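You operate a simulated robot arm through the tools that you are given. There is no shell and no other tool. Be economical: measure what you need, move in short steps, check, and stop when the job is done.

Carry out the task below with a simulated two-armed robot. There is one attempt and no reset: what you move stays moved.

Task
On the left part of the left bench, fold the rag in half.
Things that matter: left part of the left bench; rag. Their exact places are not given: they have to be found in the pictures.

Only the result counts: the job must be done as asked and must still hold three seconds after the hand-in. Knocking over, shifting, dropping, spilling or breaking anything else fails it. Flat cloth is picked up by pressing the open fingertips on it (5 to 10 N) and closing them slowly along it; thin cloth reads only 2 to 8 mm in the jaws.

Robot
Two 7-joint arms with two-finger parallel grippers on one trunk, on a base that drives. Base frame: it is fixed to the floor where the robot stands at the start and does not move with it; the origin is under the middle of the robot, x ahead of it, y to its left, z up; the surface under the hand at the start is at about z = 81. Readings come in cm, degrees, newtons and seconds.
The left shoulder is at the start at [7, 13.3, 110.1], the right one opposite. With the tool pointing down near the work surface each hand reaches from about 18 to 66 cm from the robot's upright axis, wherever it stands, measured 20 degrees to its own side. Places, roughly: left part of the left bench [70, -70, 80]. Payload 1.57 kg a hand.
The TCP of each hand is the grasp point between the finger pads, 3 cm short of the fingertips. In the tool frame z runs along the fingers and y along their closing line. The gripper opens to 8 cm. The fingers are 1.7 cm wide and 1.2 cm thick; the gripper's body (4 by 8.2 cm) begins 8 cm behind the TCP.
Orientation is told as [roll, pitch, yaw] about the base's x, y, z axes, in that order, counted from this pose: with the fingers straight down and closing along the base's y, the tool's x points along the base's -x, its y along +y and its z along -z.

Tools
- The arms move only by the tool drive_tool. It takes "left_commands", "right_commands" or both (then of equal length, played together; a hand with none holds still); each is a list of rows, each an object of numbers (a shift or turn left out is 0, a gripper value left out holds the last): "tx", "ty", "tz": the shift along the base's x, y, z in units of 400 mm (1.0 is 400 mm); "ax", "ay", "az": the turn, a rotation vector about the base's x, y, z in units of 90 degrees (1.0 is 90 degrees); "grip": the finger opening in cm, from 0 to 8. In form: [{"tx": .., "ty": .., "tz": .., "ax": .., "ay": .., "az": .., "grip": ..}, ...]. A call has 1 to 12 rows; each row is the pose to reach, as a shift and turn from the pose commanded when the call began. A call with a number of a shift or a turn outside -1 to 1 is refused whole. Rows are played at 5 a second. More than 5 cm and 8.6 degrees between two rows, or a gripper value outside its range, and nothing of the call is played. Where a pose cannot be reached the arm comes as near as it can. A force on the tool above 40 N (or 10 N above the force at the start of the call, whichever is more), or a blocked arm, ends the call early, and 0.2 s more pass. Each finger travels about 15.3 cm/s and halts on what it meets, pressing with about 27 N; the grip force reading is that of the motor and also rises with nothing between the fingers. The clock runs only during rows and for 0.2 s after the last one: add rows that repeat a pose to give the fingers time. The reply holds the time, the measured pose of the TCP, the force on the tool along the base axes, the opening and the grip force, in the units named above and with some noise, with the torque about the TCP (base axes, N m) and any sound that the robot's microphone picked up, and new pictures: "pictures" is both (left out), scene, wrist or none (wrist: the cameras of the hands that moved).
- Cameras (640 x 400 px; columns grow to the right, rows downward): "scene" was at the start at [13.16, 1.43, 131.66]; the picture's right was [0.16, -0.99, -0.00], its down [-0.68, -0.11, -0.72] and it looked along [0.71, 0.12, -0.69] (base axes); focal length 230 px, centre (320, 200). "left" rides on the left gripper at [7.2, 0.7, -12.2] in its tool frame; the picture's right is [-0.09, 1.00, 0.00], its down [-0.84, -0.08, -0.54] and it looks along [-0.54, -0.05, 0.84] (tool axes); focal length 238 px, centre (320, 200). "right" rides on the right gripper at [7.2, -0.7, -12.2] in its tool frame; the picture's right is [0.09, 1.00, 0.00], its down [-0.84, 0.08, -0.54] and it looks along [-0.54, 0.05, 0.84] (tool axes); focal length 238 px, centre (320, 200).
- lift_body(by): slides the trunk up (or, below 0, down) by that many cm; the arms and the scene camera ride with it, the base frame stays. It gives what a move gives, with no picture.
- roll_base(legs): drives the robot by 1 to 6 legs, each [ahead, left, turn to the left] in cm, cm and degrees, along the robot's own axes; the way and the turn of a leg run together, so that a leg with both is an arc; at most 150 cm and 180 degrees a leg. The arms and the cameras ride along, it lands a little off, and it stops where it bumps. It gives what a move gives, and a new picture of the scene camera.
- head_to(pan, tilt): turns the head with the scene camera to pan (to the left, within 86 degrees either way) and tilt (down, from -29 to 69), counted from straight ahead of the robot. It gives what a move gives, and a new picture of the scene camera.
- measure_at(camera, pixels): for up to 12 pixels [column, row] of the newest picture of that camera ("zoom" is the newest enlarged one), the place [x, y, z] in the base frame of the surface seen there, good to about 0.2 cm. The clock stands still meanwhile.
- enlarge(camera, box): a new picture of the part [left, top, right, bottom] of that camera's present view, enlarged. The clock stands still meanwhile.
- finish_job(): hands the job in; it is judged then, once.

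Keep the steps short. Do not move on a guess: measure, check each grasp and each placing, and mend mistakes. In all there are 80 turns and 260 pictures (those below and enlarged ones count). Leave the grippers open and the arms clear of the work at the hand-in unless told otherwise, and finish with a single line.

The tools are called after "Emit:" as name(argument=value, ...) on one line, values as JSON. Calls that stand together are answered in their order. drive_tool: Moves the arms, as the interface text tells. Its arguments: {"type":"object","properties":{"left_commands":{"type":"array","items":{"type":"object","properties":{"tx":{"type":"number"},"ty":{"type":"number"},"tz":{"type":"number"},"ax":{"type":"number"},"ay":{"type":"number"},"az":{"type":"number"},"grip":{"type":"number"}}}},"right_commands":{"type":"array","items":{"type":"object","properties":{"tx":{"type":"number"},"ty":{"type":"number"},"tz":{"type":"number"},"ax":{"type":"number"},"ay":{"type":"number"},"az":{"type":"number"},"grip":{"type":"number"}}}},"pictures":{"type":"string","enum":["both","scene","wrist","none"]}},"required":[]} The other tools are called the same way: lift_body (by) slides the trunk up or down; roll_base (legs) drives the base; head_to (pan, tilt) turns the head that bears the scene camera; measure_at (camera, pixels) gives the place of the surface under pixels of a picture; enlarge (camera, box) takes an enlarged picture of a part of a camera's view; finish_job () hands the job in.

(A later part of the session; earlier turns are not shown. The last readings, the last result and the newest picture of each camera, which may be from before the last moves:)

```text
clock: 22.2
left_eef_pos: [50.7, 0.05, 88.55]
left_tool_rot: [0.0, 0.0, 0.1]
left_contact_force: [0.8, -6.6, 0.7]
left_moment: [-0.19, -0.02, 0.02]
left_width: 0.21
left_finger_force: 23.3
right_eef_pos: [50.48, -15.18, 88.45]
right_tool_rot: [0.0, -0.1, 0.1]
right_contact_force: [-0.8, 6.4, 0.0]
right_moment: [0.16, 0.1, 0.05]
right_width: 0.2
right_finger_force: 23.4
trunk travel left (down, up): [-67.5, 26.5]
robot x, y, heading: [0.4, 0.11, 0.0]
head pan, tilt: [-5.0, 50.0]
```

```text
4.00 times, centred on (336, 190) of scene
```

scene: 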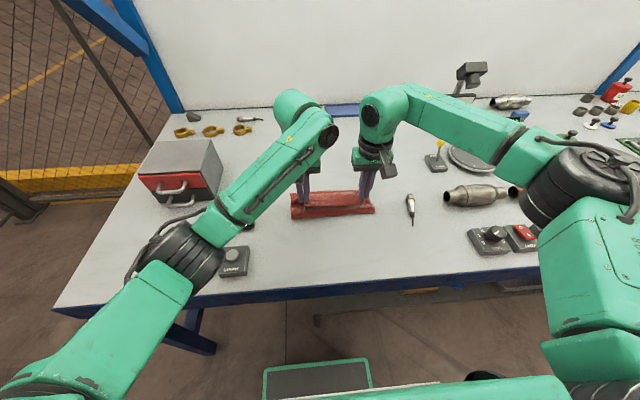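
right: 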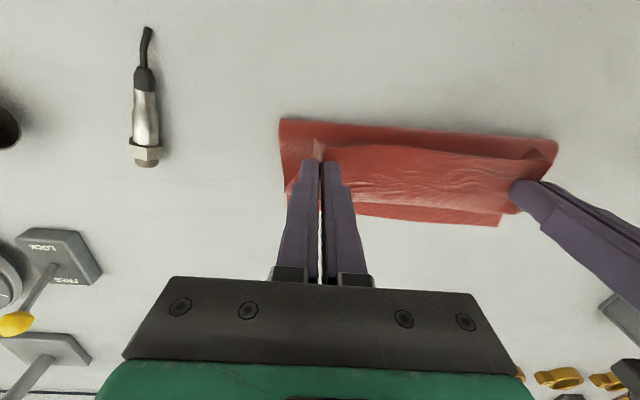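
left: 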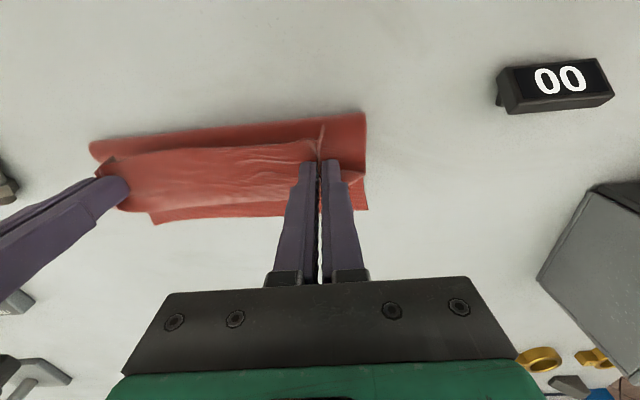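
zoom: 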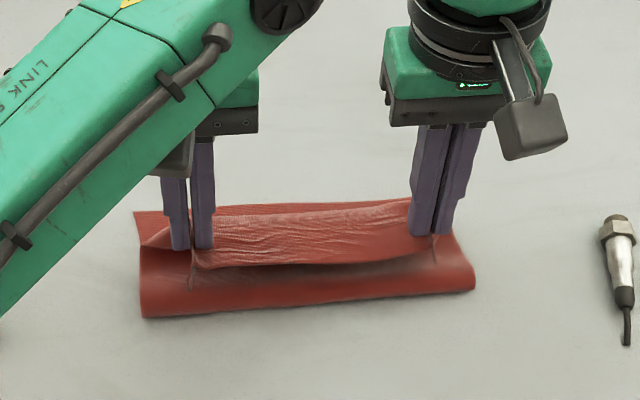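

The cloth is slack and free. Now the forward swing with release, then straight up.

Emit:
drive_tool(left_commands=[{"tx": 0.075, "tz": 0.0}, {"tx": 0.17, "tz": -0.01, "grip": 4}, {"tx": 0.18, "tz": 0.02, "grip": 4}, {"tx": 0.18, "tz": 0.1, "grip": 4}, {"tx": 0.18, "tz": 0.2, "grip": 4}], right_commands=[{"tx": 0.075, "tz": 0.0}, {"tx": 0.17, "tz": -0.01, "grip": 4}, {"tx": 0.18, "tz": 0.02, "grip": 4}, {"tx": 0.18, "tz": 0.1, "grip": 4}, {"tx": 0.18, "tz": 0.2, "grip": 4}])

Emit:
enlarge(camera="scene", box=[256, 140, 416, 240])

```text
clock: 23.4
left_eef_pos: [57.7, 0.1, 96.79]
left_tool_rot: [-0.1, -0.2, 0.2]
left_contact_force: [0.2, -0.4, 0.7]
left_moment: [-0.03, 0.01, -0.02]
left_width: 4.0
left_finger_force: 0.0
right_eef_pos: [57.44, -15.08, 96.7]
right_tool_rot: [0.0, -0.1, 0.0]
right_contact_force: [-0.6, -0.9, 0.4]
right_moment: [0.01, -0.02, 0.0]
right_width: 4.02
right_finger_force: 0.1
trunk travel left (down, up): [-67.5, 26.5]
robot x, y, heading: [0.11, -0.34, 0.1]
head pan, tilt: [-5.0, 50.0]
```

scene: 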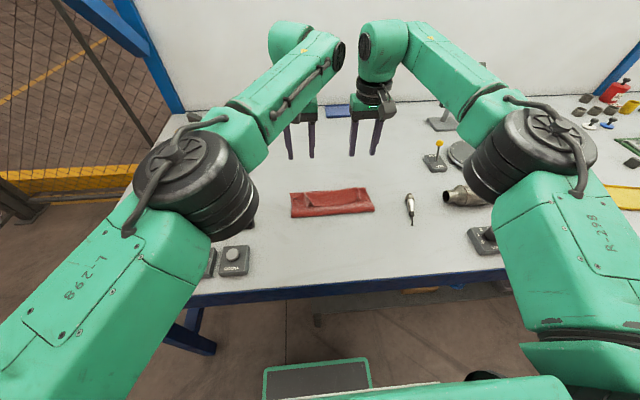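
right: 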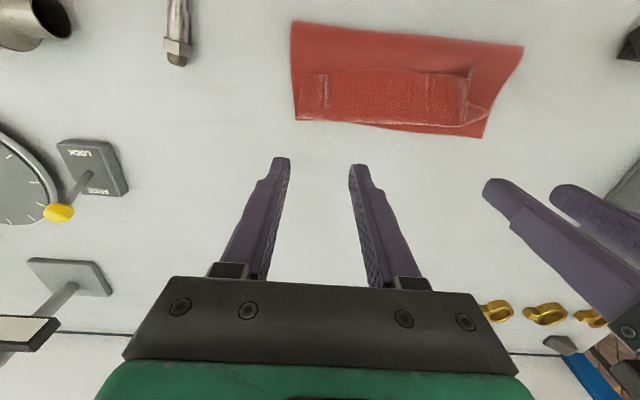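
left: 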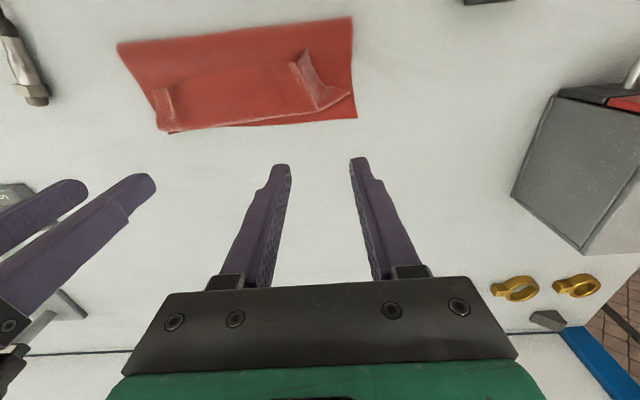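

```text
4.00 times, centred on (336, 190) of scene
```

zoom: 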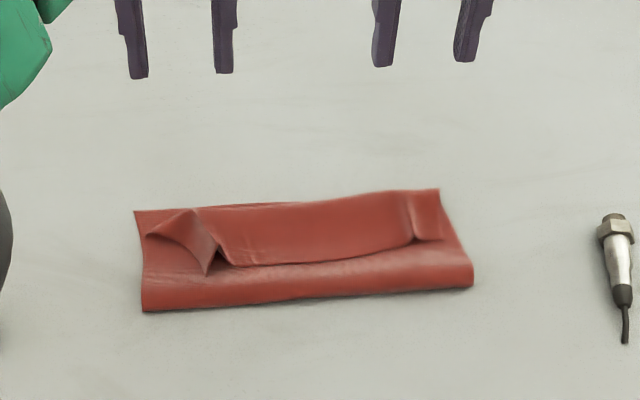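

Released. The last strip is turned back as a hem, with its edge from about (220,262) to (415,240) in the zoom. I measure before mending it.

Emit:
measure_at(camera="zoom", pixels=[[210, 270], [230, 263], [300, 262], [370, 255], [412, 240], [440, 238], [300, 206], [138, 213], [435, 192], [150, 237], [300, 295], [300, 230]])

Emit:
enlarge(camera="left", box=[100, 0, 380, 175])

```text
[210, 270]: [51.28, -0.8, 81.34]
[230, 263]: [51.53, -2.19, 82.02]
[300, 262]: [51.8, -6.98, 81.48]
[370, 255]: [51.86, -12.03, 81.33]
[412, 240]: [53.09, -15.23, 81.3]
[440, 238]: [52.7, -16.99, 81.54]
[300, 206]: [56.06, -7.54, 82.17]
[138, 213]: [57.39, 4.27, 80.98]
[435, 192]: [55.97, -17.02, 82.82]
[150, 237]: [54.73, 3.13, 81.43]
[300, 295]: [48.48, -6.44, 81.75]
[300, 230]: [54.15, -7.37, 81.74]
```

```text
2.29 times, centred on (240, 88) of left
```

zoom: 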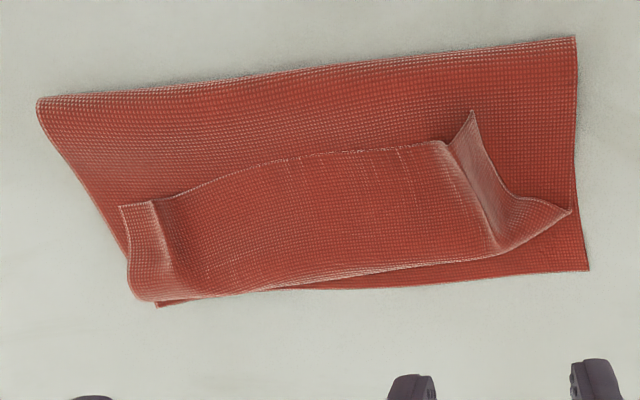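

Hem edge at x about 51.7, turn at about 56. I'll push it open: jaws 4 cm open, tips lightly on the layer behind the hem edge, and a sweep ahead so the strip flips over toward the far edge. First I hover at x 49.6.

Emit:
drive_tool(left_commands=[{"tx": -0.1, "tz": -0.03}, {"tx": -0.2, "ty": -0.05, "tz": -0.1}, {"tx": -0.203, "ty": -0.053, "tz": -0.2}, {"tx": -0.203, "ty": -0.053, "tz": -0.27}, {"tx": -0.203, "ty": -0.053, "tz": -0.275}], right_commands=[{"tx": -0.1, "tz": -0.03}, {"tx": -0.19, "ty": 0.05, "tz": -0.1}, {"tx": -0.196, "ty": 0.053, "tz": -0.2}, {"tx": -0.196, "ty": 0.053, "tz": -0.27}, {"tx": -0.196, "ty": 0.053, "tz": -0.275}])

Emit:
enlarge(camera="scene", box=[256, 140, 416, 240])

```text
refused: row 2 steps farther than a row can; nothing moved
```

```text
4.00 times, centred on (336, 190) of scene
```

zoom: 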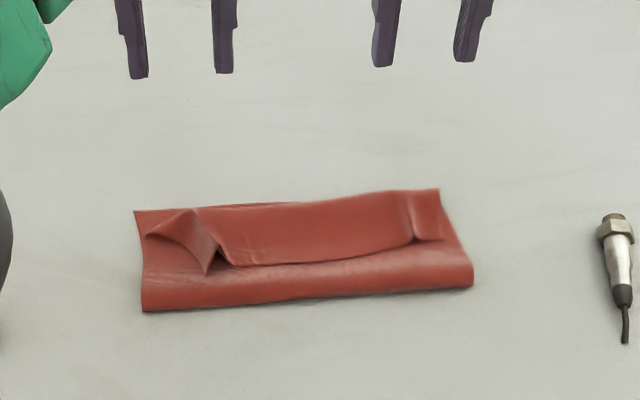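

One row was too large, so I repeat with smaller steps.

Emit:
drive_tool(left_commands=[{"tx": -0.09, "ty": -0.02}, {"tx": -0.17, "ty": -0.04, "tz": -0.03}, {"tx": -0.203, "ty": -0.053, "tz": -0.1}, {"tx": -0.203, "ty": -0.053, "tz": -0.19}, {"tx": -0.203, "ty": -0.053, "tz": -0.25}, {"tx": -0.203, "ty": -0.053, "tz": -0.25}], right_commands=[{"tx": -0.09, "ty": 0.02}, {"tx": -0.17, "ty": 0.04, "tz": -0.03}, {"tx": -0.196, "ty": 0.053, "tz": -0.1}, {"tx": -0.196, "ty": 0.053, "tz": -0.19}, {"tx": -0.196, "ty": 0.053, "tz": -0.25}, {"tx": -0.196, "ty": 0.053, "tz": -0.25}], pictures="wrist")

Emit:
enlarge(camera="scene", box=[256, 140, 416, 240])

```text
clock: 24.8
left_eef_pos: [49.8, -2.18, 86.62]
left_tool_rot: [-0.1, 0.1, 0.0]
left_contact_force: [-0.1, -1.9, 0.2]
left_moment: [0.03, 0.0, 0.02]
left_width: 3.96
left_finger_force: 0.1
left hand out of reach, approached as far as the arm can: row 1
right_eef_pos: [49.8, -13.11, 86.4]
right_tool_rot: [0.0, 0.1, -0.1]
right_contact_force: [0.5, 0.3, -0.2]
right_moment: [0.01, -0.02, 0.01]
right_width: 3.97
right_finger_force: 0.0
trunk travel left (down, up): [-67.5, 26.5]
robot x, y, heading: [-0.15, 0.01, 0.1]
head pan, tilt: [-5.0, 50.0]
```

right: 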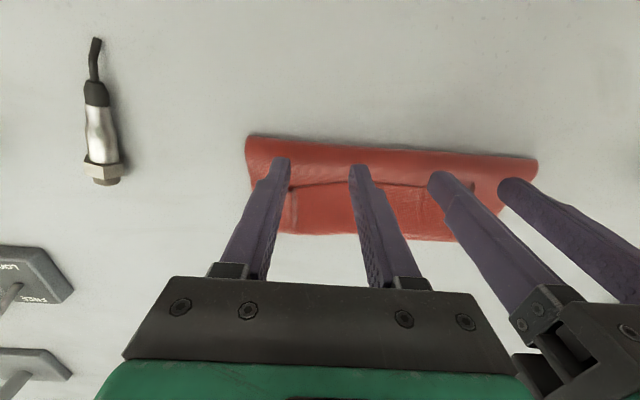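
left: 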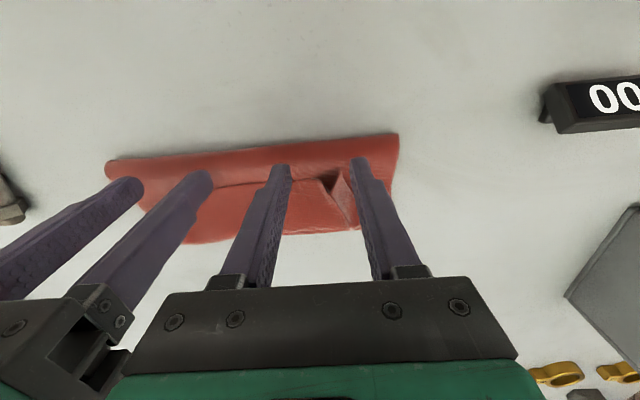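

```text
4.00 times, centred on (336, 190) of scene
```

zoom: 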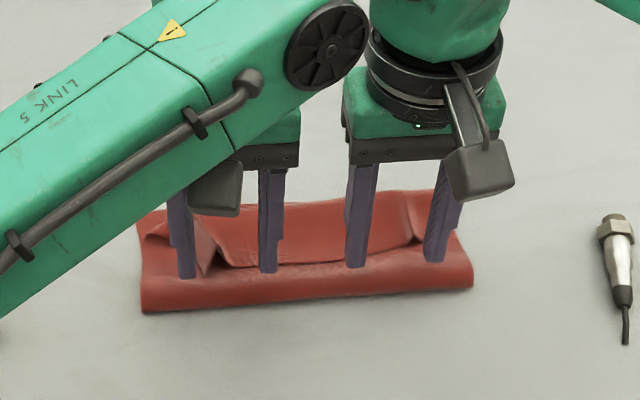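

The tips stand behind the hem edge. I lower to light contact, TCP z about 84.5.

Emit:
drive_tool(left_commands=[{"tz": -0.03}, {"tz": -0.053}, {"tz": -0.053}], right_commands=[{"tz": -0.03}, {"tz": -0.048}, {"tz": -0.048}], pictures="none")

Emit:
enlarge(camera="scene", box=[256, 140, 416, 240])

```text
clock: 25.6
left_eef_pos: [49.65, -2.13, 84.35]
left_tool_rot: [-0.1, -0.1, 0.1]
left_contact_force: [0.1, -0.5, 0.3]
left_moment: [-0.03, 0.03, -0.01]
left_width: 4.0
left_finger_force: 0.1
right_eef_pos: [49.69, -12.97, 84.58]
right_tool_rot: [0.0, 0.0, 0.1]
right_contact_force: [-0.2, 0.5, -0.1]
right_moment: [0.01, 0.02, 0.03]
right_width: 3.99
right_finger_force: 0.1
trunk travel left (down, up): [-67.5, 26.5]
robot x, y, heading: [-0.16, 0.01, -0.2]
head pan, tilt: [-5.0, 50.0]
```

```text
4.00 times, centred on (336, 190) of scene
```

zoom: 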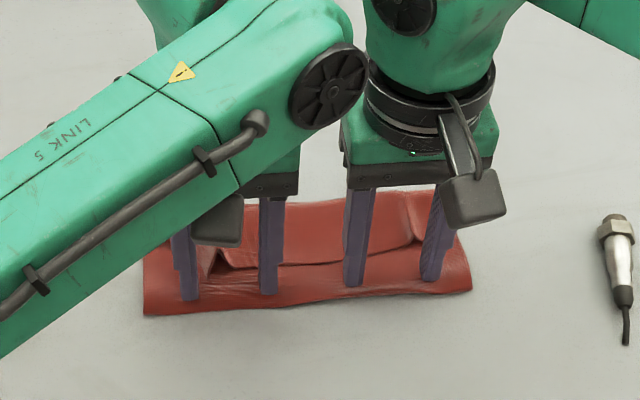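

The tips are on the layer with almost no force. I sweep ahead 4 cm slowly.

Emit:
drive_tool(left_commands=[{"tx": 0.02}, {"tx": 0.04}, {"tx": 0.06}, {"tx": 0.08}, {"tx": 0.1}], right_commands=[{"tx": 0.02, "tz": -0.003}, {"tx": 0.04, "tz": -0.003}, {"tx": 0.06, "tz": -0.003}, {"tx": 0.08, "tz": -0.003}, {"tx": 0.1, "tz": -0.003}], pictures="wrist")

Emit:
enlarge(camera="scene", box=[256, 140, 416, 240])

```text
clock: 26.8
left_eef_pos: [53.68, -2.05, 84.36]
left_tool_rot: [0.1, 0.1, 0.2]
left_contact_force: [-0.7, 0.5, 0.2]
left_moment: [-0.01, 0.01, 0.02]
left_width: 4.0
left_finger_force: 0.1
right_eef_pos: [53.76, -12.94, 84.45]
right_tool_rot: [0.1, 0.0, 0.0]
right_contact_force: [0.5, -0.3, 0.3]
right_moment: [0.02, -0.01, 0.02]
right_width: 4.02
right_finger_force: 0.1
trunk travel left (down, up): [-67.5, 26.5]
robot x, y, heading: [-0.02, -0.01, 0.1]
head pan, tilt: [-5.0, 50.0]
```

right: 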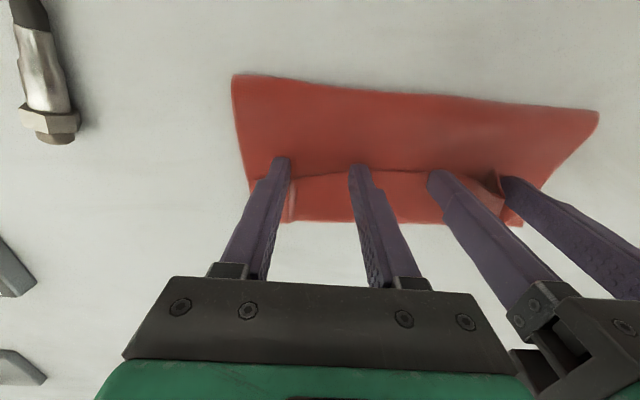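
left: 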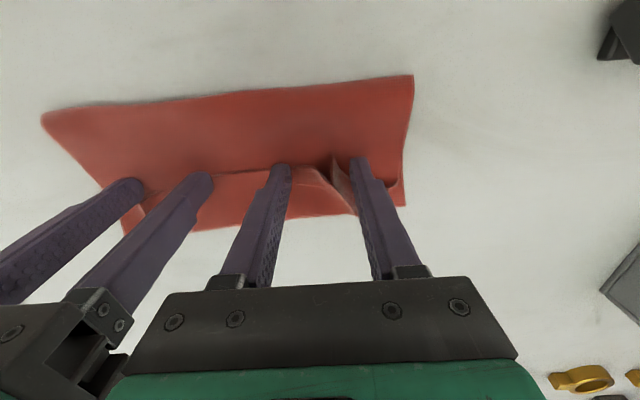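

```text
4.00 times, centred on (336, 190) of scene
```

zoom: 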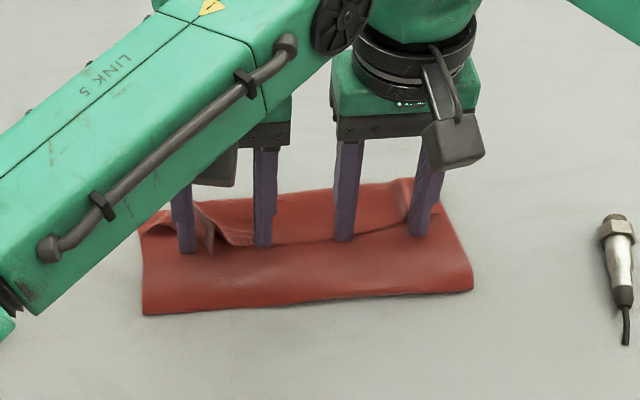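

The hem edge moves ahead with the fingers and the lower layers stay. I continue the sweep.

Emit:
drive_tool(left_commands=[{"tx": 0.02}, {"tx": 0.04}, {"tx": 0.06}, {"tx": 0.08}], right_commands=[{"tx": 0.02}, {"tx": 0.04}, {"tx": 0.06}, {"tx": 0.08}], pictures="wrist")

Emit:
enlarge(camera="scene", box=[256, 140, 416, 240])

```text
clock: 27.8
left_eef_pos: [56.91, -2.12, 84.39]
left_tool_rot: [0.0, -0.1, 0.0]
left_contact_force: [0.1, -1.2, 0.2]
left_moment: [0.01, 0.04, 0.02]
left_width: 4.01
left_finger_force: 0.0
right_eef_pos: [57.1, -13.12, 84.43]
right_tool_rot: [0.0, 0.0, -0.1]
right_contact_force: [1.0, -0.1, 0.5]
right_moment: [-0.03, 0.01, -0.01]
right_width: 3.99
right_finger_force: 0.0
trunk travel left (down, up): [-67.5, 26.5]
robot x, y, heading: [-0.1, -0.01, -0.2]
head pan, tilt: [-5.0, 50.0]
```

right: 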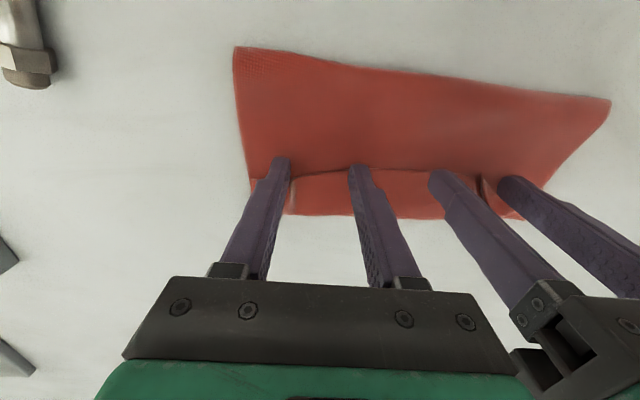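
left: 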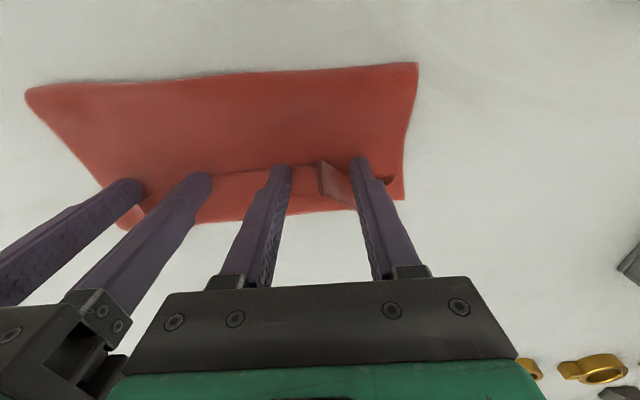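

```text
4.00 times, centred on (336, 190) of scene
```

zoom: 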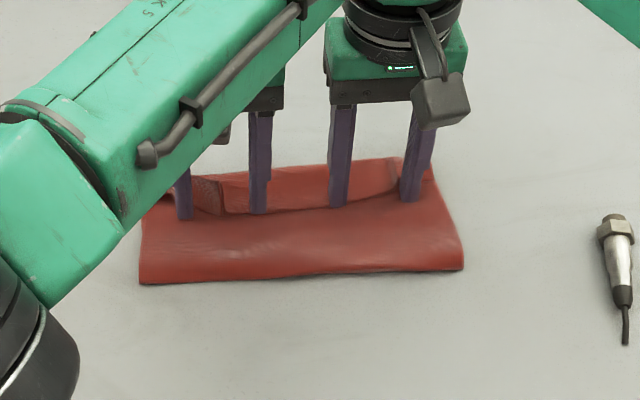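

The whole rag has begun to slide ahead. I measure where things stand.

Emit:
measure_at(camera="zoom", pixels=[[145, 280], [300, 273], [460, 262], [300, 208], [372, 202], [300, 170], [400, 160], [150, 215], [215, 195], [225, 210]])

Emit:
measure_at(camera="right", pixels=[[295, 212], [410, 215], [325, 172], [325, 180], [520, 216]])

Emit:
enlarge(camera="left", box=[20, 50, 436, 310])

```text
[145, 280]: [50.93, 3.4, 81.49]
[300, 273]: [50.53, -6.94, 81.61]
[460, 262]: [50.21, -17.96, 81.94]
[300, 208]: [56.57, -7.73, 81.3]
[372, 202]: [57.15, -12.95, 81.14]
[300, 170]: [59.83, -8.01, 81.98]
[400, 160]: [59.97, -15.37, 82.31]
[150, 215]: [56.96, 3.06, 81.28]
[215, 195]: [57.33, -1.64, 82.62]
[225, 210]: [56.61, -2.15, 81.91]
```

```text
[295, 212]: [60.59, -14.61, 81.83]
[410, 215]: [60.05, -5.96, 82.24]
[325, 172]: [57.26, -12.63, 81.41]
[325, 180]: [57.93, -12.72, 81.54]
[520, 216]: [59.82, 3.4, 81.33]
```

```text
1.54 times, centred on (228, 180) of left
```

zoom: 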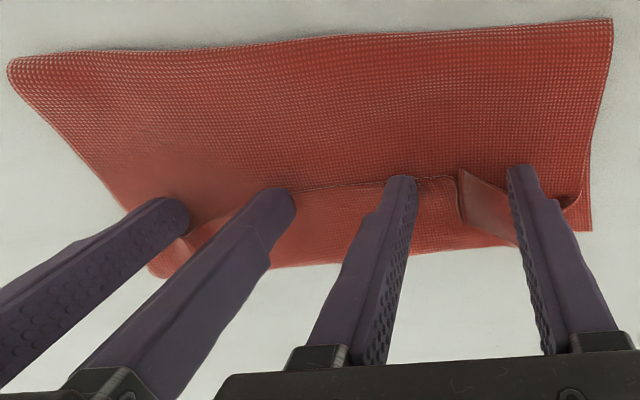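

The hem shrank to 3 cm, but the rag slid about 3 cm ahead: crease at x 50.6, turn at 60. I lift the tips, go to x about 54 and press down to drag the folded rag back.

Emit:
drive_tool(left_commands=[{"tz": 0.05}, {"tx": -0.06, "tz": 0.05}, {"tx": -0.08, "tz": 0.02}, {"tx": -0.08, "tz": -0.005}, {"tx": -0.08, "tz": -0.012}, {"tx": -0.08, "tz": -0.012}], right_commands=[{"tz": 0.05}, {"tx": -0.06, "tz": 0.05}, {"tx": -0.08, "tz": 0.02}, {"tx": -0.08, "tz": -0.005}, {"tx": -0.08, "tz": -0.014}, {"tx": -0.08, "tz": -0.014}], pictures="none")

```text
clock: 29.2
left_eef_pos: [53.64, -2.12, 84.16]
left_tool_rot: [-0.2, -0.2, 0.2]
left_contact_force: [2.9, -0.5, 13.7]
left_moment: [0.1, -0.05, 0.04]
left_width: 4.01
left_finger_force: 0.1
right_eef_pos: [53.54, -12.96, 84.3]
right_tool_rot: [0.0, -0.3, 0.0]
right_contact_force: [1.9, 0.0, 11.5]
right_moment: [-0.11, -0.09, -0.03]
right_width: 3.99
right_finger_force: 0.1
trunk travel left (down, up): [-67.5, 26.5]
robot x, y, heading: [-0.02, 0.16, 0.1]
head pan, tilt: [-5.0, 50.0]
```

Both press with 11 to 14 N. I drag back 6 cm.

Emit:
drive_tool(left_commands=[{"tx": -0.025}, {"tx": -0.05}, {"tx": -0.075}, {"tx": -0.1}, {"tx": -0.125}, {"tx": -0.15}], right_commands=[{"tx": -0.025}, {"tx": -0.05}, {"tx": -0.075}, {"tx": -0.1}, {"tx": -0.125}, {"tx": -0.15}], pictures="wrist")

Emit:
enlarge(camera="scene", box=[256, 140, 416, 240])

```text
clock: 30.6
left_eef_pos: [47.44, -1.86, 84.13]
left_tool_rot: [0.0, -0.2, 0.2]
left_contact_force: [2.7, 0.6, 21.7]
left_moment: [0.13, -0.06, 0.04]
left_width: 4.0
left_finger_force: 0.1
right_eef_pos: [47.44, -12.88, 84.14]
right_tool_rot: [-0.1, -0.2, 0.0]
right_contact_force: [2.2, 0.9, 17.8]
right_moment: [-0.07, -0.03, 0.02]
right_width: 4.01
right_finger_force: 0.1
trunk travel left (down, up): [-67.5, 26.5]
robot x, y, heading: [-0.17, 0.12, 0.2]
head pan, tilt: [-5.0, 50.0]
```

right: 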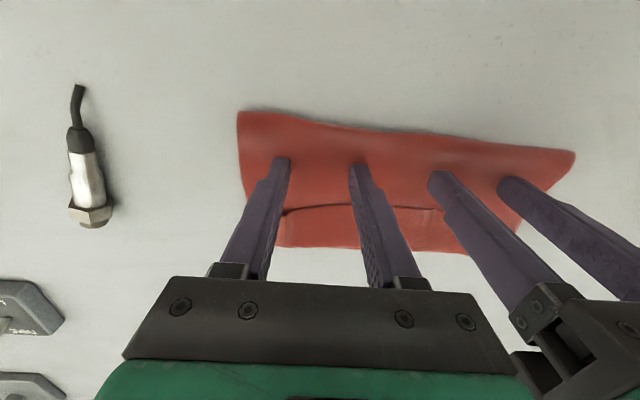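
left: 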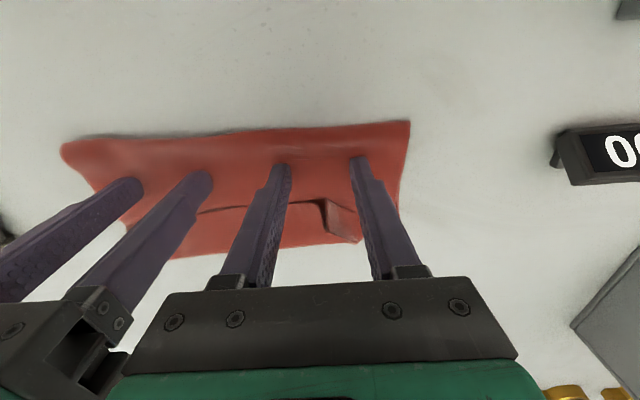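

```text
4.00 times, centred on (336, 190) of scene
```

zoom: 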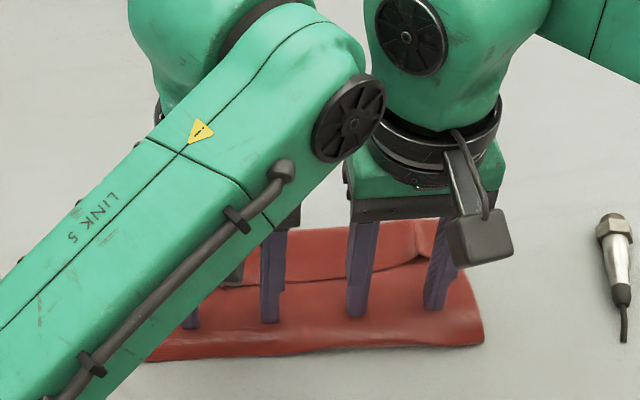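

The rag moved back 6 cm in one piece. Now the left hand will keep holding it down while the right sweeps the hem. I measure the hem first.

Emit:
measure_at(camera="right", pixels=[[330, 203], [320, 212], [320, 246], [420, 207], [280, 244], [282, 214]])

Emit:
measure_at(camera="left", pixels=[[230, 206], [310, 200], [230, 245], [345, 200], [358, 240], [400, 220]])

```text
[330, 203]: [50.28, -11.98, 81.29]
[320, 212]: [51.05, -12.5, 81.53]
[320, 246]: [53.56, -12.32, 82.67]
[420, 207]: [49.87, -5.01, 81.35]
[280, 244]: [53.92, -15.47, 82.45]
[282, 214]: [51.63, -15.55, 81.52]
```

```text
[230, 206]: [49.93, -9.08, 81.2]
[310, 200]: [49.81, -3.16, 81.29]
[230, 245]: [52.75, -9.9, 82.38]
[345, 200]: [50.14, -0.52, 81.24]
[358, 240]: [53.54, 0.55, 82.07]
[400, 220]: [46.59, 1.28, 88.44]
```

Hem edge at about 50.4, turn at about 54. The left holds while the right rises 0.35 cm to light contact and sweeps from 47.4 to about 57.

Emit:
drive_tool(right_commands=[{"tz": 0.009}, {"tx": 0.03, "tz": 0.009}, {"tx": 0.06, "tz": 0.009}, {"tx": 0.085, "tz": 0.009}, {"tx": 0.11, "tz": 0.009}, {"tx": 0.135, "tz": 0.009}, {"tx": 0.16, "tz": 0.01}, {"tx": 0.185, "tz": 0.01}, {"tx": 0.21, "tz": 0.01}, {"tx": 0.235, "tz": 0.01}], pictures="wrist")

Emit:
enlarge(camera="scene", box=[256, 140, 416, 240])

```text
clock: 32.8
left_eef_pos: [47.34, -1.96, 84.17]
left_tool_rot: [-0.1, -0.3, 0.1]
left_contact_force: [-1.2, 3.0, 32.5]
left_moment: [0.36, 0.09, 0.03]
left_width: 4.01
left_finger_force: 0.1
right_eef_pos: [56.81, -12.99, 84.65]
right_tool_rot: [-0.1, -0.2, 0.0]
right_contact_force: [-0.1, -0.4, 0.3]
right_moment: [0.01, -0.01, 0.01]
right_width: 3.97
right_finger_force: 0.1
trunk travel left (down, up): [-67.5, 26.5]
robot x, y, heading: [0.53, 0.14, 0.4]
head pan, tilt: [-5.0, 50.0]
```

right: 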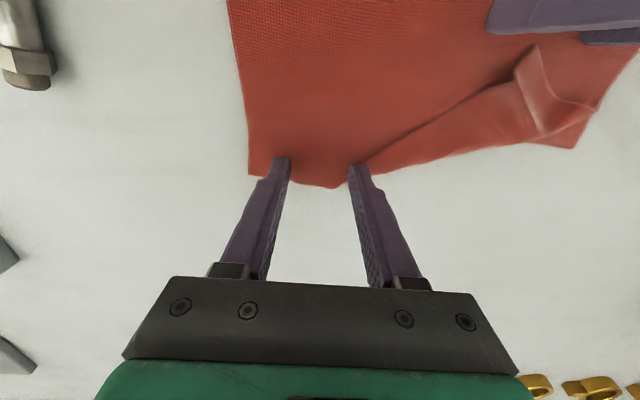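

```text
4.00 times, centred on (336, 190) of scene
```

zoom: 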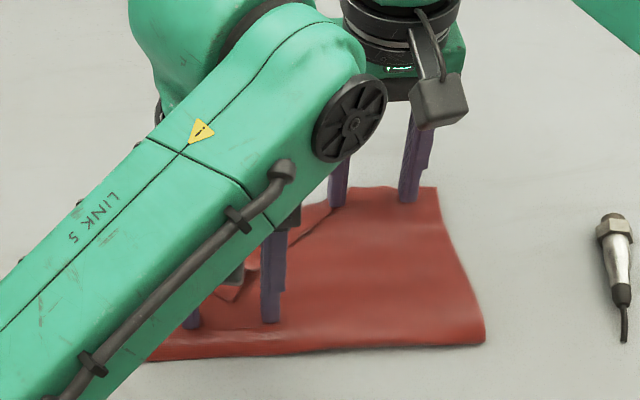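

The right half of the hem flipped open. Next the right hand rises, goes back to x about 49 and holds there, and the left eases its pressure.

Emit:
drive_tool(right_commands=[{"tz": 0.06}, {"tx": -0.08, "tz": 0.06}, {"tx": -0.16, "tz": 0.05}, {"tx": -0.2, "tz": 0.01}, {"tx": -0.2, "tz": -0.006}, {"tx": -0.2, "tz": -0.013}, {"tx": -0.2, "tz": -0.013}], left_commands=[{"tz": 0.002}, {"tz": 0.002}, {"tz": 0.002}, {"tz": 0.002}, {"tz": 0.002}, {"tz": 0.002}, {"tz": 0.002}], pictures="wrist")

```text
clock: 34.4
left_eef_pos: [47.3, -1.99, 84.2]
left_tool_rot: [-0.2, -0.3, 0.2]
left_contact_force: [2.6, 2.2, 14.6]
left_moment: [0.18, -0.04, -0.01]
left_width: 4.0
left_finger_force: 0.1
right_eef_pos: [48.92, -12.99, 84.25]
right_tool_rot: [0.0, -0.3, 0.0]
right_contact_force: [-1.6, -1.3, 21.1]
right_moment: [-0.17, 0.12, 0.02]
right_width: 4.01
right_finger_force: 0.1
trunk travel left (down, up): [-67.5, 26.5]
robot x, y, heading: [-0.1, 0.19, -0.1]
head pan, tilt: [-5.0, 50.0]
```

right: 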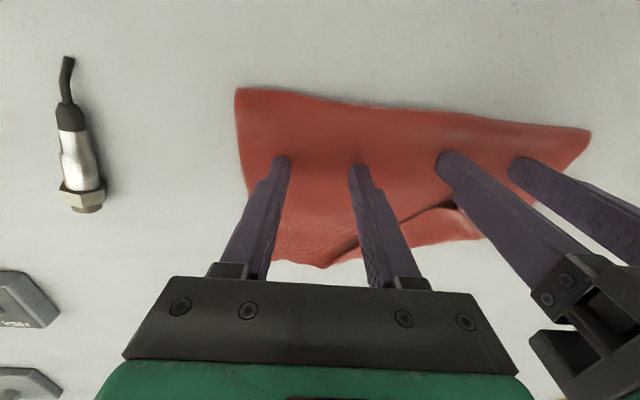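
left: 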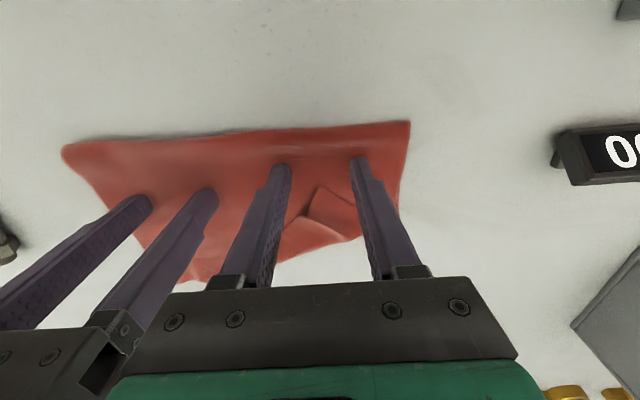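

The right holds. I look closely at the remaining left-corner flap.

Emit:
enlarge(camera="left", box=[180, 110, 436, 270])

Emit:
measure_at(camera="left", pixels=[[320, 188], [300, 218], [330, 230], [345, 205], [358, 237], [290, 250], [305, 205]])

```text
2.50 times, centred on (308, 190) of left
```

zoom: 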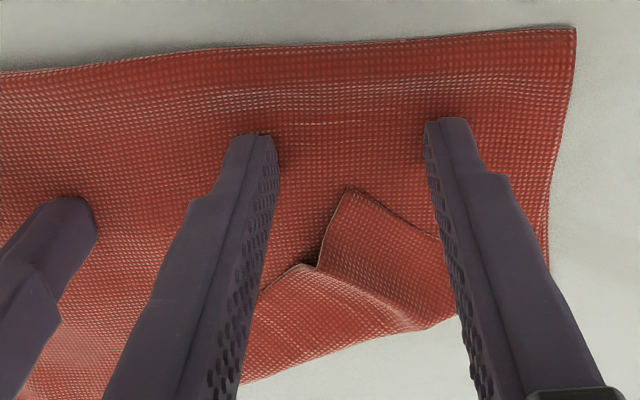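

```text
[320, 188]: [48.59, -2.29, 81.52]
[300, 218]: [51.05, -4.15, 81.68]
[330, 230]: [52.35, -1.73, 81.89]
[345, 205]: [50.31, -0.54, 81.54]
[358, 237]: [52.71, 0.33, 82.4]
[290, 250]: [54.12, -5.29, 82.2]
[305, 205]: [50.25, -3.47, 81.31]
```

The flap's corner tip is at (48.6,-2.3) and should end near (55.5,3). The left closes its jaws, goes behind the tip to (46.4,-2.9), and sweeps diagonally ahead and outward.

Emit:
drive_tool(left_commands=[{"tz": 0.04}, {"tx": -0.023, "ty": -0.023, "tz": 0.04, "grip": 0}, {"tx": -0.023, "ty": -0.023, "tz": 0.04, "grip": 0}, {"tx": -0.023, "ty": -0.023, "tz": 0.015, "grip": 0}, {"tx": -0.023, "ty": -0.023, "tz": 0.008, "grip": 0}], pictures="wrist")

```text
clock: 35.6
left_eef_pos: [46.38, -2.96, 84.55]
left_tool_rot: [-0.1, -0.3, 0.1]
left_contact_force: [-0.1, -0.1, 0.6]
left_moment: [-0.01, 0.01, -0.03]
left_width: 0.0
left_finger_force: 21.4
right_eef_pos: [48.82, -12.91, 84.16]
right_tool_rot: [0.1, -0.4, -0.1]
right_contact_force: [-1.2, -3.6, 36.3]
right_moment: [-0.28, 0.1, -0.04]
right_width: 4.01
right_finger_force: 0.1
trunk travel left (down, up): [-67.5, 26.5]
robot x, y, heading: [0.64, 0.07, -0.1]
head pan, tilt: [-5.0, 50.0]
```

left: 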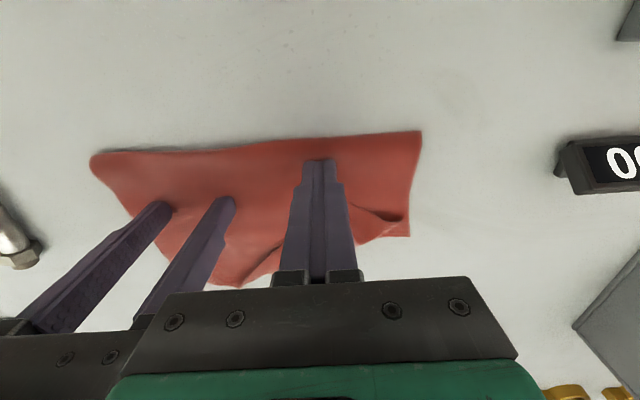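

In place. I ease the right slightly and start the diagonal sweep.

Emit:
drive_tool(left_commands=[{"tx": 0.025, "ty": 0.01, "tz": -0.002}, {"tx": 0.05, "ty": 0.022, "tz": -0.002}, {"tx": 0.075, "ty": 0.036, "tz": -0.002}, {"tx": 0.1, "ty": 0.05}, {"tx": 0.125, "ty": 0.064}, {"tx": 0.15, "ty": 0.078}, {"tx": 0.175, "ty": 0.092}, {"tx": 0.2, "ty": 0.106}, {"tx": 0.225, "ty": 0.12}, {"tx": 0.25, "ty": 0.134}], right_commands=[{"tz": 0.002}, {"tz": 0.002}, {"tz": 0.002}, {"tz": 0.002}, {"tz": 0.002}, {"tz": 0.002}, {"tz": 0.002}, {"tz": 0.002}, {"tz": 0.002}, {"tz": 0.002}], pictures="wrist")

Emit:
enlarge(camera="scene", box=[256, 140, 416, 240])

```text
clock: 37.8
left_eef_pos: [56.54, 2.31, 84.69]
left_tool_rot: [-0.1, -0.3, 0.0]
left_contact_force: [-0.1, -0.2, -0.4]
left_moment: [0.01, 0.01, 0.01]
left_width: 0.0
left_finger_force: 21.2
right_eef_pos: [48.83, -12.96, 84.1]
right_tool_rot: [0.0, -0.3, 0.0]
right_contact_force: [0.0, -1.9, 33.2]
right_moment: [-0.13, 0.07, -0.05]
right_width: 4.02
right_finger_force: 0.1
trunk travel left (down, up): [-67.5, 26.5]
robot x, y, heading: [0.18, 0.05, 0.1]
head pan, tilt: [-5.0, 50.0]
```

right: 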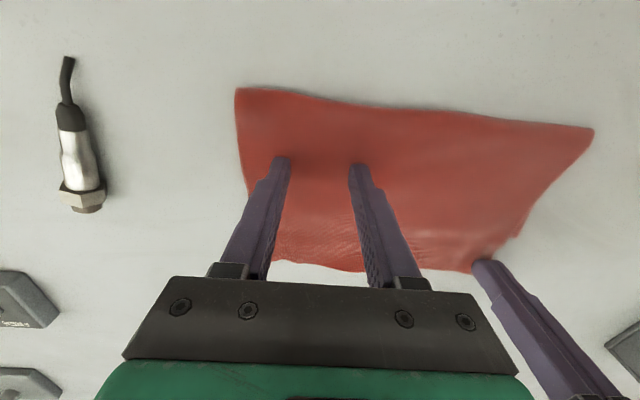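
left: 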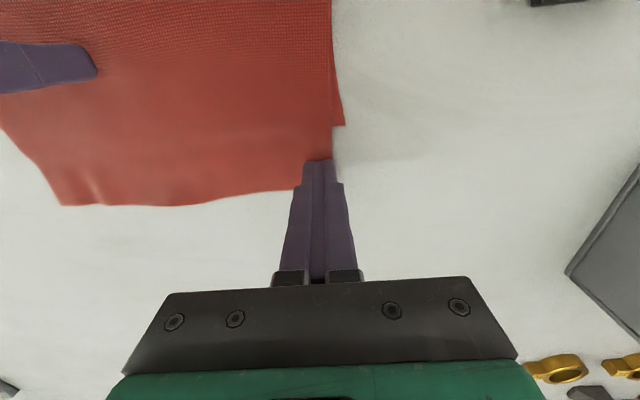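

```text
4.00 times, centred on (336, 190) of scene
```

zoom: 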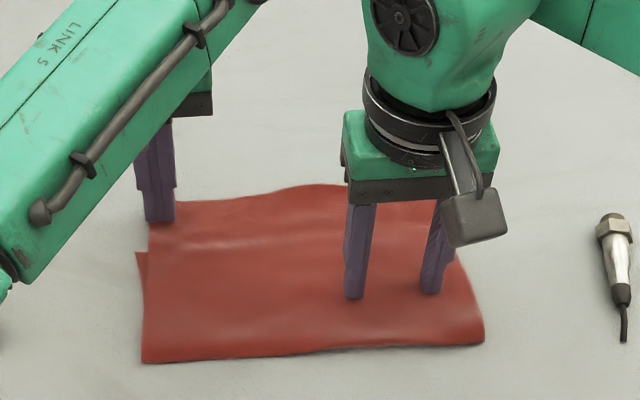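

The flap is fully open. I lift both hands clear, open them and move them out of the view to check the fold.

Emit:
drive_tool(left_commands=[{"tz": 0.08}, {"tz": 0.2, "grip": 4}, {"tz": 0.25, "ty": 0.1}, {"tz": 0.25, "ty": 0.2}, {"tz": 0.25, "ty": 0.3}], right_commands=[{"tz": 0.08}, {"tz": 0.2}, {"tz": 0.25, "ty": -0.1}, {"tz": 0.25, "ty": -0.2}, {"tz": 0.25, "ty": -0.3}], pictures="none")

Emit:
enlarge(camera="scene", box=[256, 140, 416, 240])

```text
clock: 39.0
left_eef_pos: [56.61, 14.28, 94.38]
left_tool_rot: [-0.1, 0.0, 0.0]
left_contact_force: [-0.2, 0.7, -0.8]
left_moment: [0.01, -0.01, -0.02]
left_width: 4.02
left_finger_force: 0.2
right_eef_pos: [49.14, -25.25, 93.94]
right_tool_rot: [0.0, 0.0, 0.0]
right_contact_force: [-0.4, -0.1, -0.5]
right_moment: [0.04, 0.01, 0.01]
right_width: 4.01
right_finger_force: 0.0
trunk travel left (down, up): [-67.5, 26.5]
robot x, y, heading: [0.25, -0.23, -0.0]
head pan, tilt: [-5.0, 50.0]
```

```text
4.00 times, centred on (336, 190) of scene
```

zoom: 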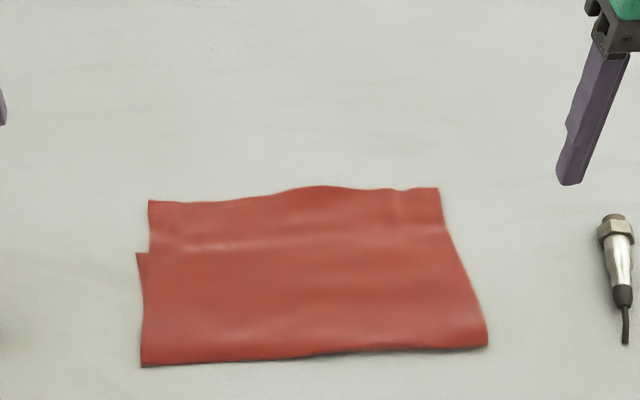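

Emit:
measure_at(camera="zoom", pixels=[[145, 361], [310, 352], [483, 343], [140, 256], [153, 204], [235, 199], [315, 190], [380, 193], [435, 191], [460, 255], [240, 240], [310, 290]])

Emit:
enlarge(camera="scene", box=[280, 170, 392, 240])

```text
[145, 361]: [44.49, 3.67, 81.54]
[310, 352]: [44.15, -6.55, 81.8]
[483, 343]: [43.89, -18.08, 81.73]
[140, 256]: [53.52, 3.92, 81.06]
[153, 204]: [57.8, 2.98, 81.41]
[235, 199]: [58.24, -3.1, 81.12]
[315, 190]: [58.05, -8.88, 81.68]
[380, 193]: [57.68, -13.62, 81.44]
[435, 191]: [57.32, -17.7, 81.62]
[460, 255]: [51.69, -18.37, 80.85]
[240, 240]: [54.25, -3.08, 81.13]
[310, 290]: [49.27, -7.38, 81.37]
```

```text
5.71 times, centred on (336, 205) of scene
```

zoom: 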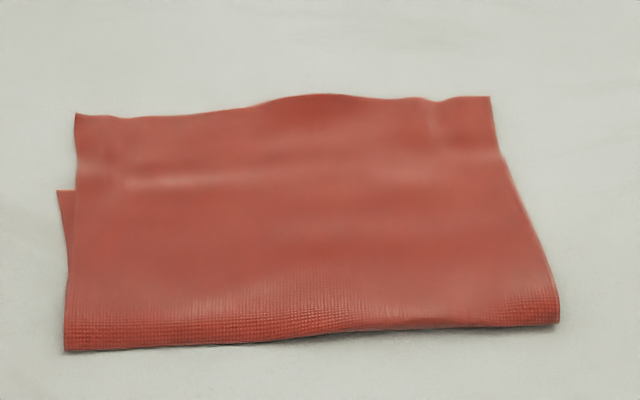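

The fold is open and flat, but uneven: upper edge at x about 57.7, lower edge at 53.5, crease at 44.2. The upper layer must come back about 4 cm. I'll pinch its two far corners, where only one layer lies on the bench, lift, move back 4 cm and set down. Hover first.

Emit:
drive_tool(left_commands=[{"ty": -0.09, "grip": 2.5}, {"ty": -0.18}, {"ty": -0.27, "tz": -0.05}, {"tx": -0.003, "ty": -0.347, "tz": -0.1}, {"tx": -0.003, "ty": -0.347, "tz": -0.16}, {"tx": -0.003, "ty": -0.347, "tz": -0.23}, {"tx": -0.003, "ty": -0.347, "tz": -0.242}, {"tx": -0.003, "ty": -0.347, "tz": -0.242}], right_commands=[{"tx": 0.06, "ty": 0.07, "grip": 2.5}, {"tx": 0.12, "ty": 0.14}, {"tx": 0.177, "ty": 0.2, "tz": -0.04}, {"tx": 0.177, "ty": 0.253, "tz": -0.08}, {"tx": 0.177, "ty": 0.253, "tz": -0.15}, {"tx": 0.177, "ty": 0.253, "tz": -0.22}, {"tx": 0.177, "ty": 0.253, "tz": -0.231}, {"tx": 0.177, "ty": 0.253, "tz": -0.231}], pictures="wrist")

```text
clock: 40.8
left_eef_pos: [56.61, 0.52, 84.63]
left_tool_rot: [0.0, 0.0, 0.2]
left_contact_force: [0.4, -0.2, -0.2]
left_moment: [-0.03, 0.01, -0.01]
left_width: 2.48
left_finger_force: 0.1
right_eef_pos: [56.14, -14.93, 84.57]
right_tool_rot: [0.0, 0.1, 0.1]
right_contact_force: [1.0, 0.6, 0.3]
right_moment: [0.02, 0.02, 0.01]
right_width: 2.5
right_finger_force: 0.0
trunk travel left (down, up): [-67.5, 26.5]
robot x, y, heading: [-0.42, 0.27, 0.1]
head pan, tilt: [-5.0, 50.0]
```

right: 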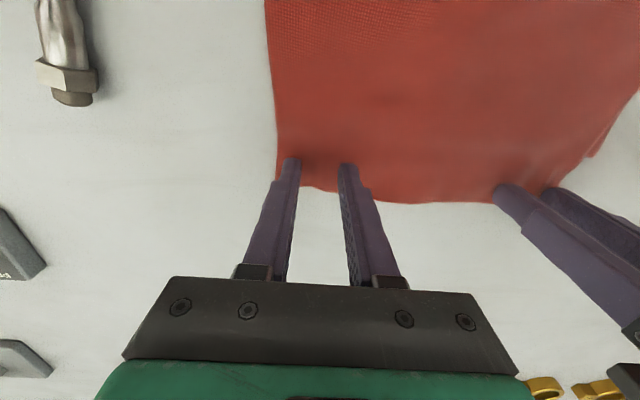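
left: 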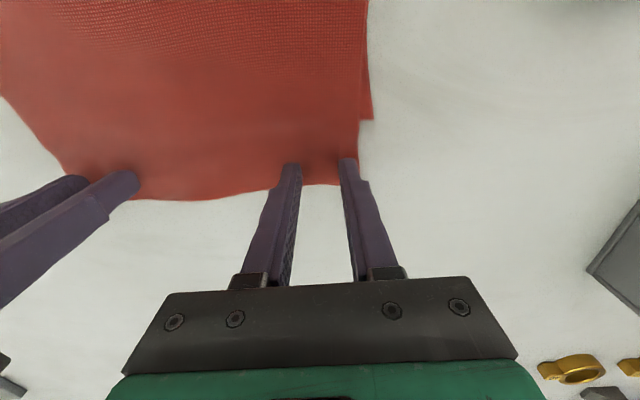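

Well placed; the left outer finger is right at the side edge, so I shift the left 0.5 cm inward and press both.

Emit:
drive_tool(left_commands=[{"ty": -0.013, "tz": -0.006}, {"ty": -0.013, "tz": -0.014}, {"ty": -0.013, "tz": -0.014}], right_commands=[{"tz": -0.006}, {"tz": -0.013}, {"tz": -0.013}], pictures="none")

```text
clock: 41.6
left_eef_pos: [56.71, -0.02, 84.23]
left_tool_rot: [0.0, -0.1, 0.1]
left_contact_force: [0.9, -0.8, 3.8]
left_moment: [0.0, -0.04, 0.01]
left_width: 2.48
left_finger_force: 0.1
right_eef_pos: [56.14, -14.89, 84.16]
right_tool_rot: [0.1, 0.1, 0.0]
right_contact_force: [-0.4, 0.9, 2.7]
right_moment: [-0.03, -0.01, 0.0]
right_width: 2.49
right_finger_force: 0.0
trunk travel left (down, up): [-67.5, 26.5]
robot x, y, heading: [0.41, 0.25, 0.1]
head pan, tilt: [-5.0, 50.0]
```

Contact at 3 to 4 N. I press 0.15 cm more and close halfway.

Emit:
drive_tool(left_commands=[{"tz": -0.004}, {"tz": -0.004, "grip": 2.3}, {"tz": -0.004, "grip": 2.1}, {"tz": -0.004, "grip": 1.9}, {"tz": -0.004, "grip": 1.7}, {"tz": -0.004, "grip": 1.5}, {"tz": -0.004, "grip": 1.3}], right_commands=[{"tz": -0.004}, {"tz": -0.004, "grip": 2.3}, {"tz": -0.004, "grip": 2.1}, {"tz": -0.004, "grip": 1.9}, {"tz": -0.004, "grip": 1.7}, {"tz": -0.004, "grip": 1.5}, {"tz": -0.004, "grip": 1.3}], pictures="wrist")

```text
clock: 43.2
left_eef_pos: [56.52, -0.12, 84.25]
left_tool_rot: [-0.1, -0.2, 0.2]
left_contact_force: [0.6, 0.2, 14.2]
left_moment: [0.04, -0.05, -0.01]
left_width: 1.29
left_finger_force: 0.0
right_eef_pos: [55.93, -14.87, 84.11]
right_tool_rot: [-0.1, -0.2, 0.0]
right_contact_force: [1.0, -0.2, 6.6]
right_moment: [-0.09, 0.0, 0.03]
right_width: 1.36
right_finger_force: 0.3
trunk travel left (down, up): [-67.5, 26.5]
robot x, y, heading: [0.02, 0.31, 0.1]
head pan, tilt: [-5.0, 50.0]
```

right: 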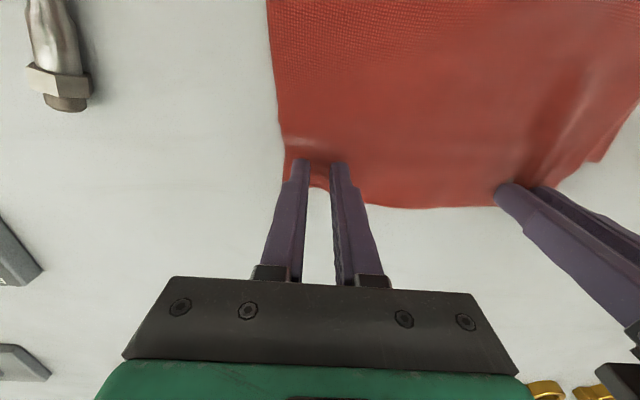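
left: 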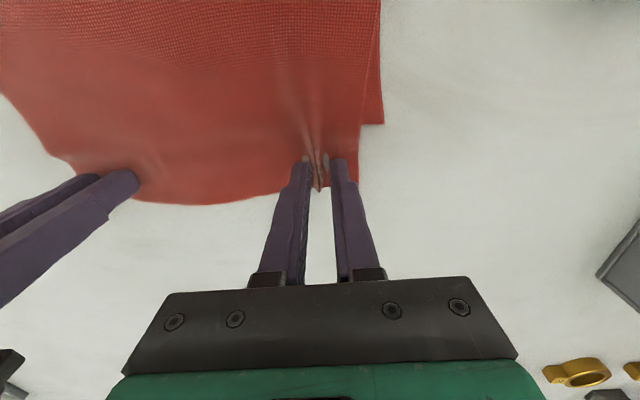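

The left ridge is rising cleanly. The right grips less, so I press the right slightly more and close both fully.

Emit:
drive_tool(left_commands=[{"tz": 0.0, "grip": 1.1}, {"grip": 0.9}, {"grip": 0.7}, {"grip": 0.5}, {"grip": 0.3}, {"grip": 0.1}, {"grip": 0}, {"grip": 0}], right_commands=[{"tz": -0.002, "grip": 1.1}, {"tz": -0.002, "grip": 0.9}, {"tz": -0.002, "grip": 0.7}, {"tz": -0.002, "grip": 0.5}, {"tz": -0.002, "grip": 0.3}, {"tz": -0.002, "grip": 0.1}, {"tz": -0.002, "grip": 0}, {"tz": -0.002, "grip": 0}], pictures="wrist")

```text
clock: 45.0
left_eef_pos: [56.44, 0.06, 84.01]
left_tool_rot: [0.0, -0.2, 0.1]
left_contact_force: [0.4, 0.1, 6.2]
left_moment: [0.01, -0.03, 0.01]
left_width: 0.21
left_finger_force: 23.5
right_eef_pos: [55.91, -14.97, 84.16]
right_tool_rot: [0.0, -0.3, 0.0]
right_contact_force: [0.8, -1.6, 17.8]
right_moment: [-0.13, -0.03, -0.03]
right_width: 0.0
right_finger_force: 21.5
trunk travel left (down, up): [-67.5, 26.5]
robot x, y, heading: [0.34, -0.16, -0.0]
head pan, tilt: [-5.0, 50.0]
```

right: 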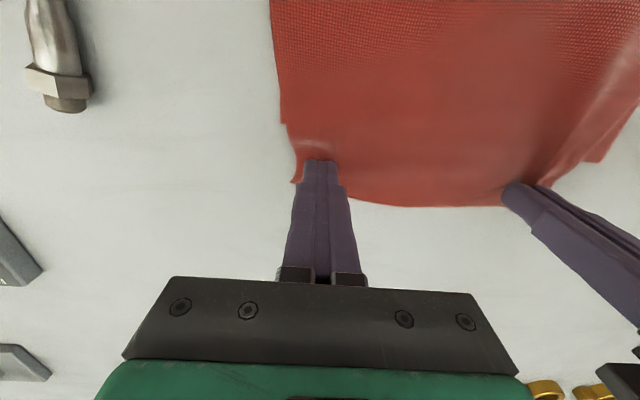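
left: 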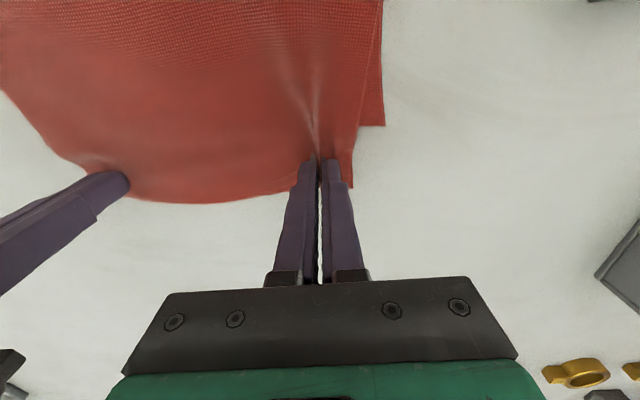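

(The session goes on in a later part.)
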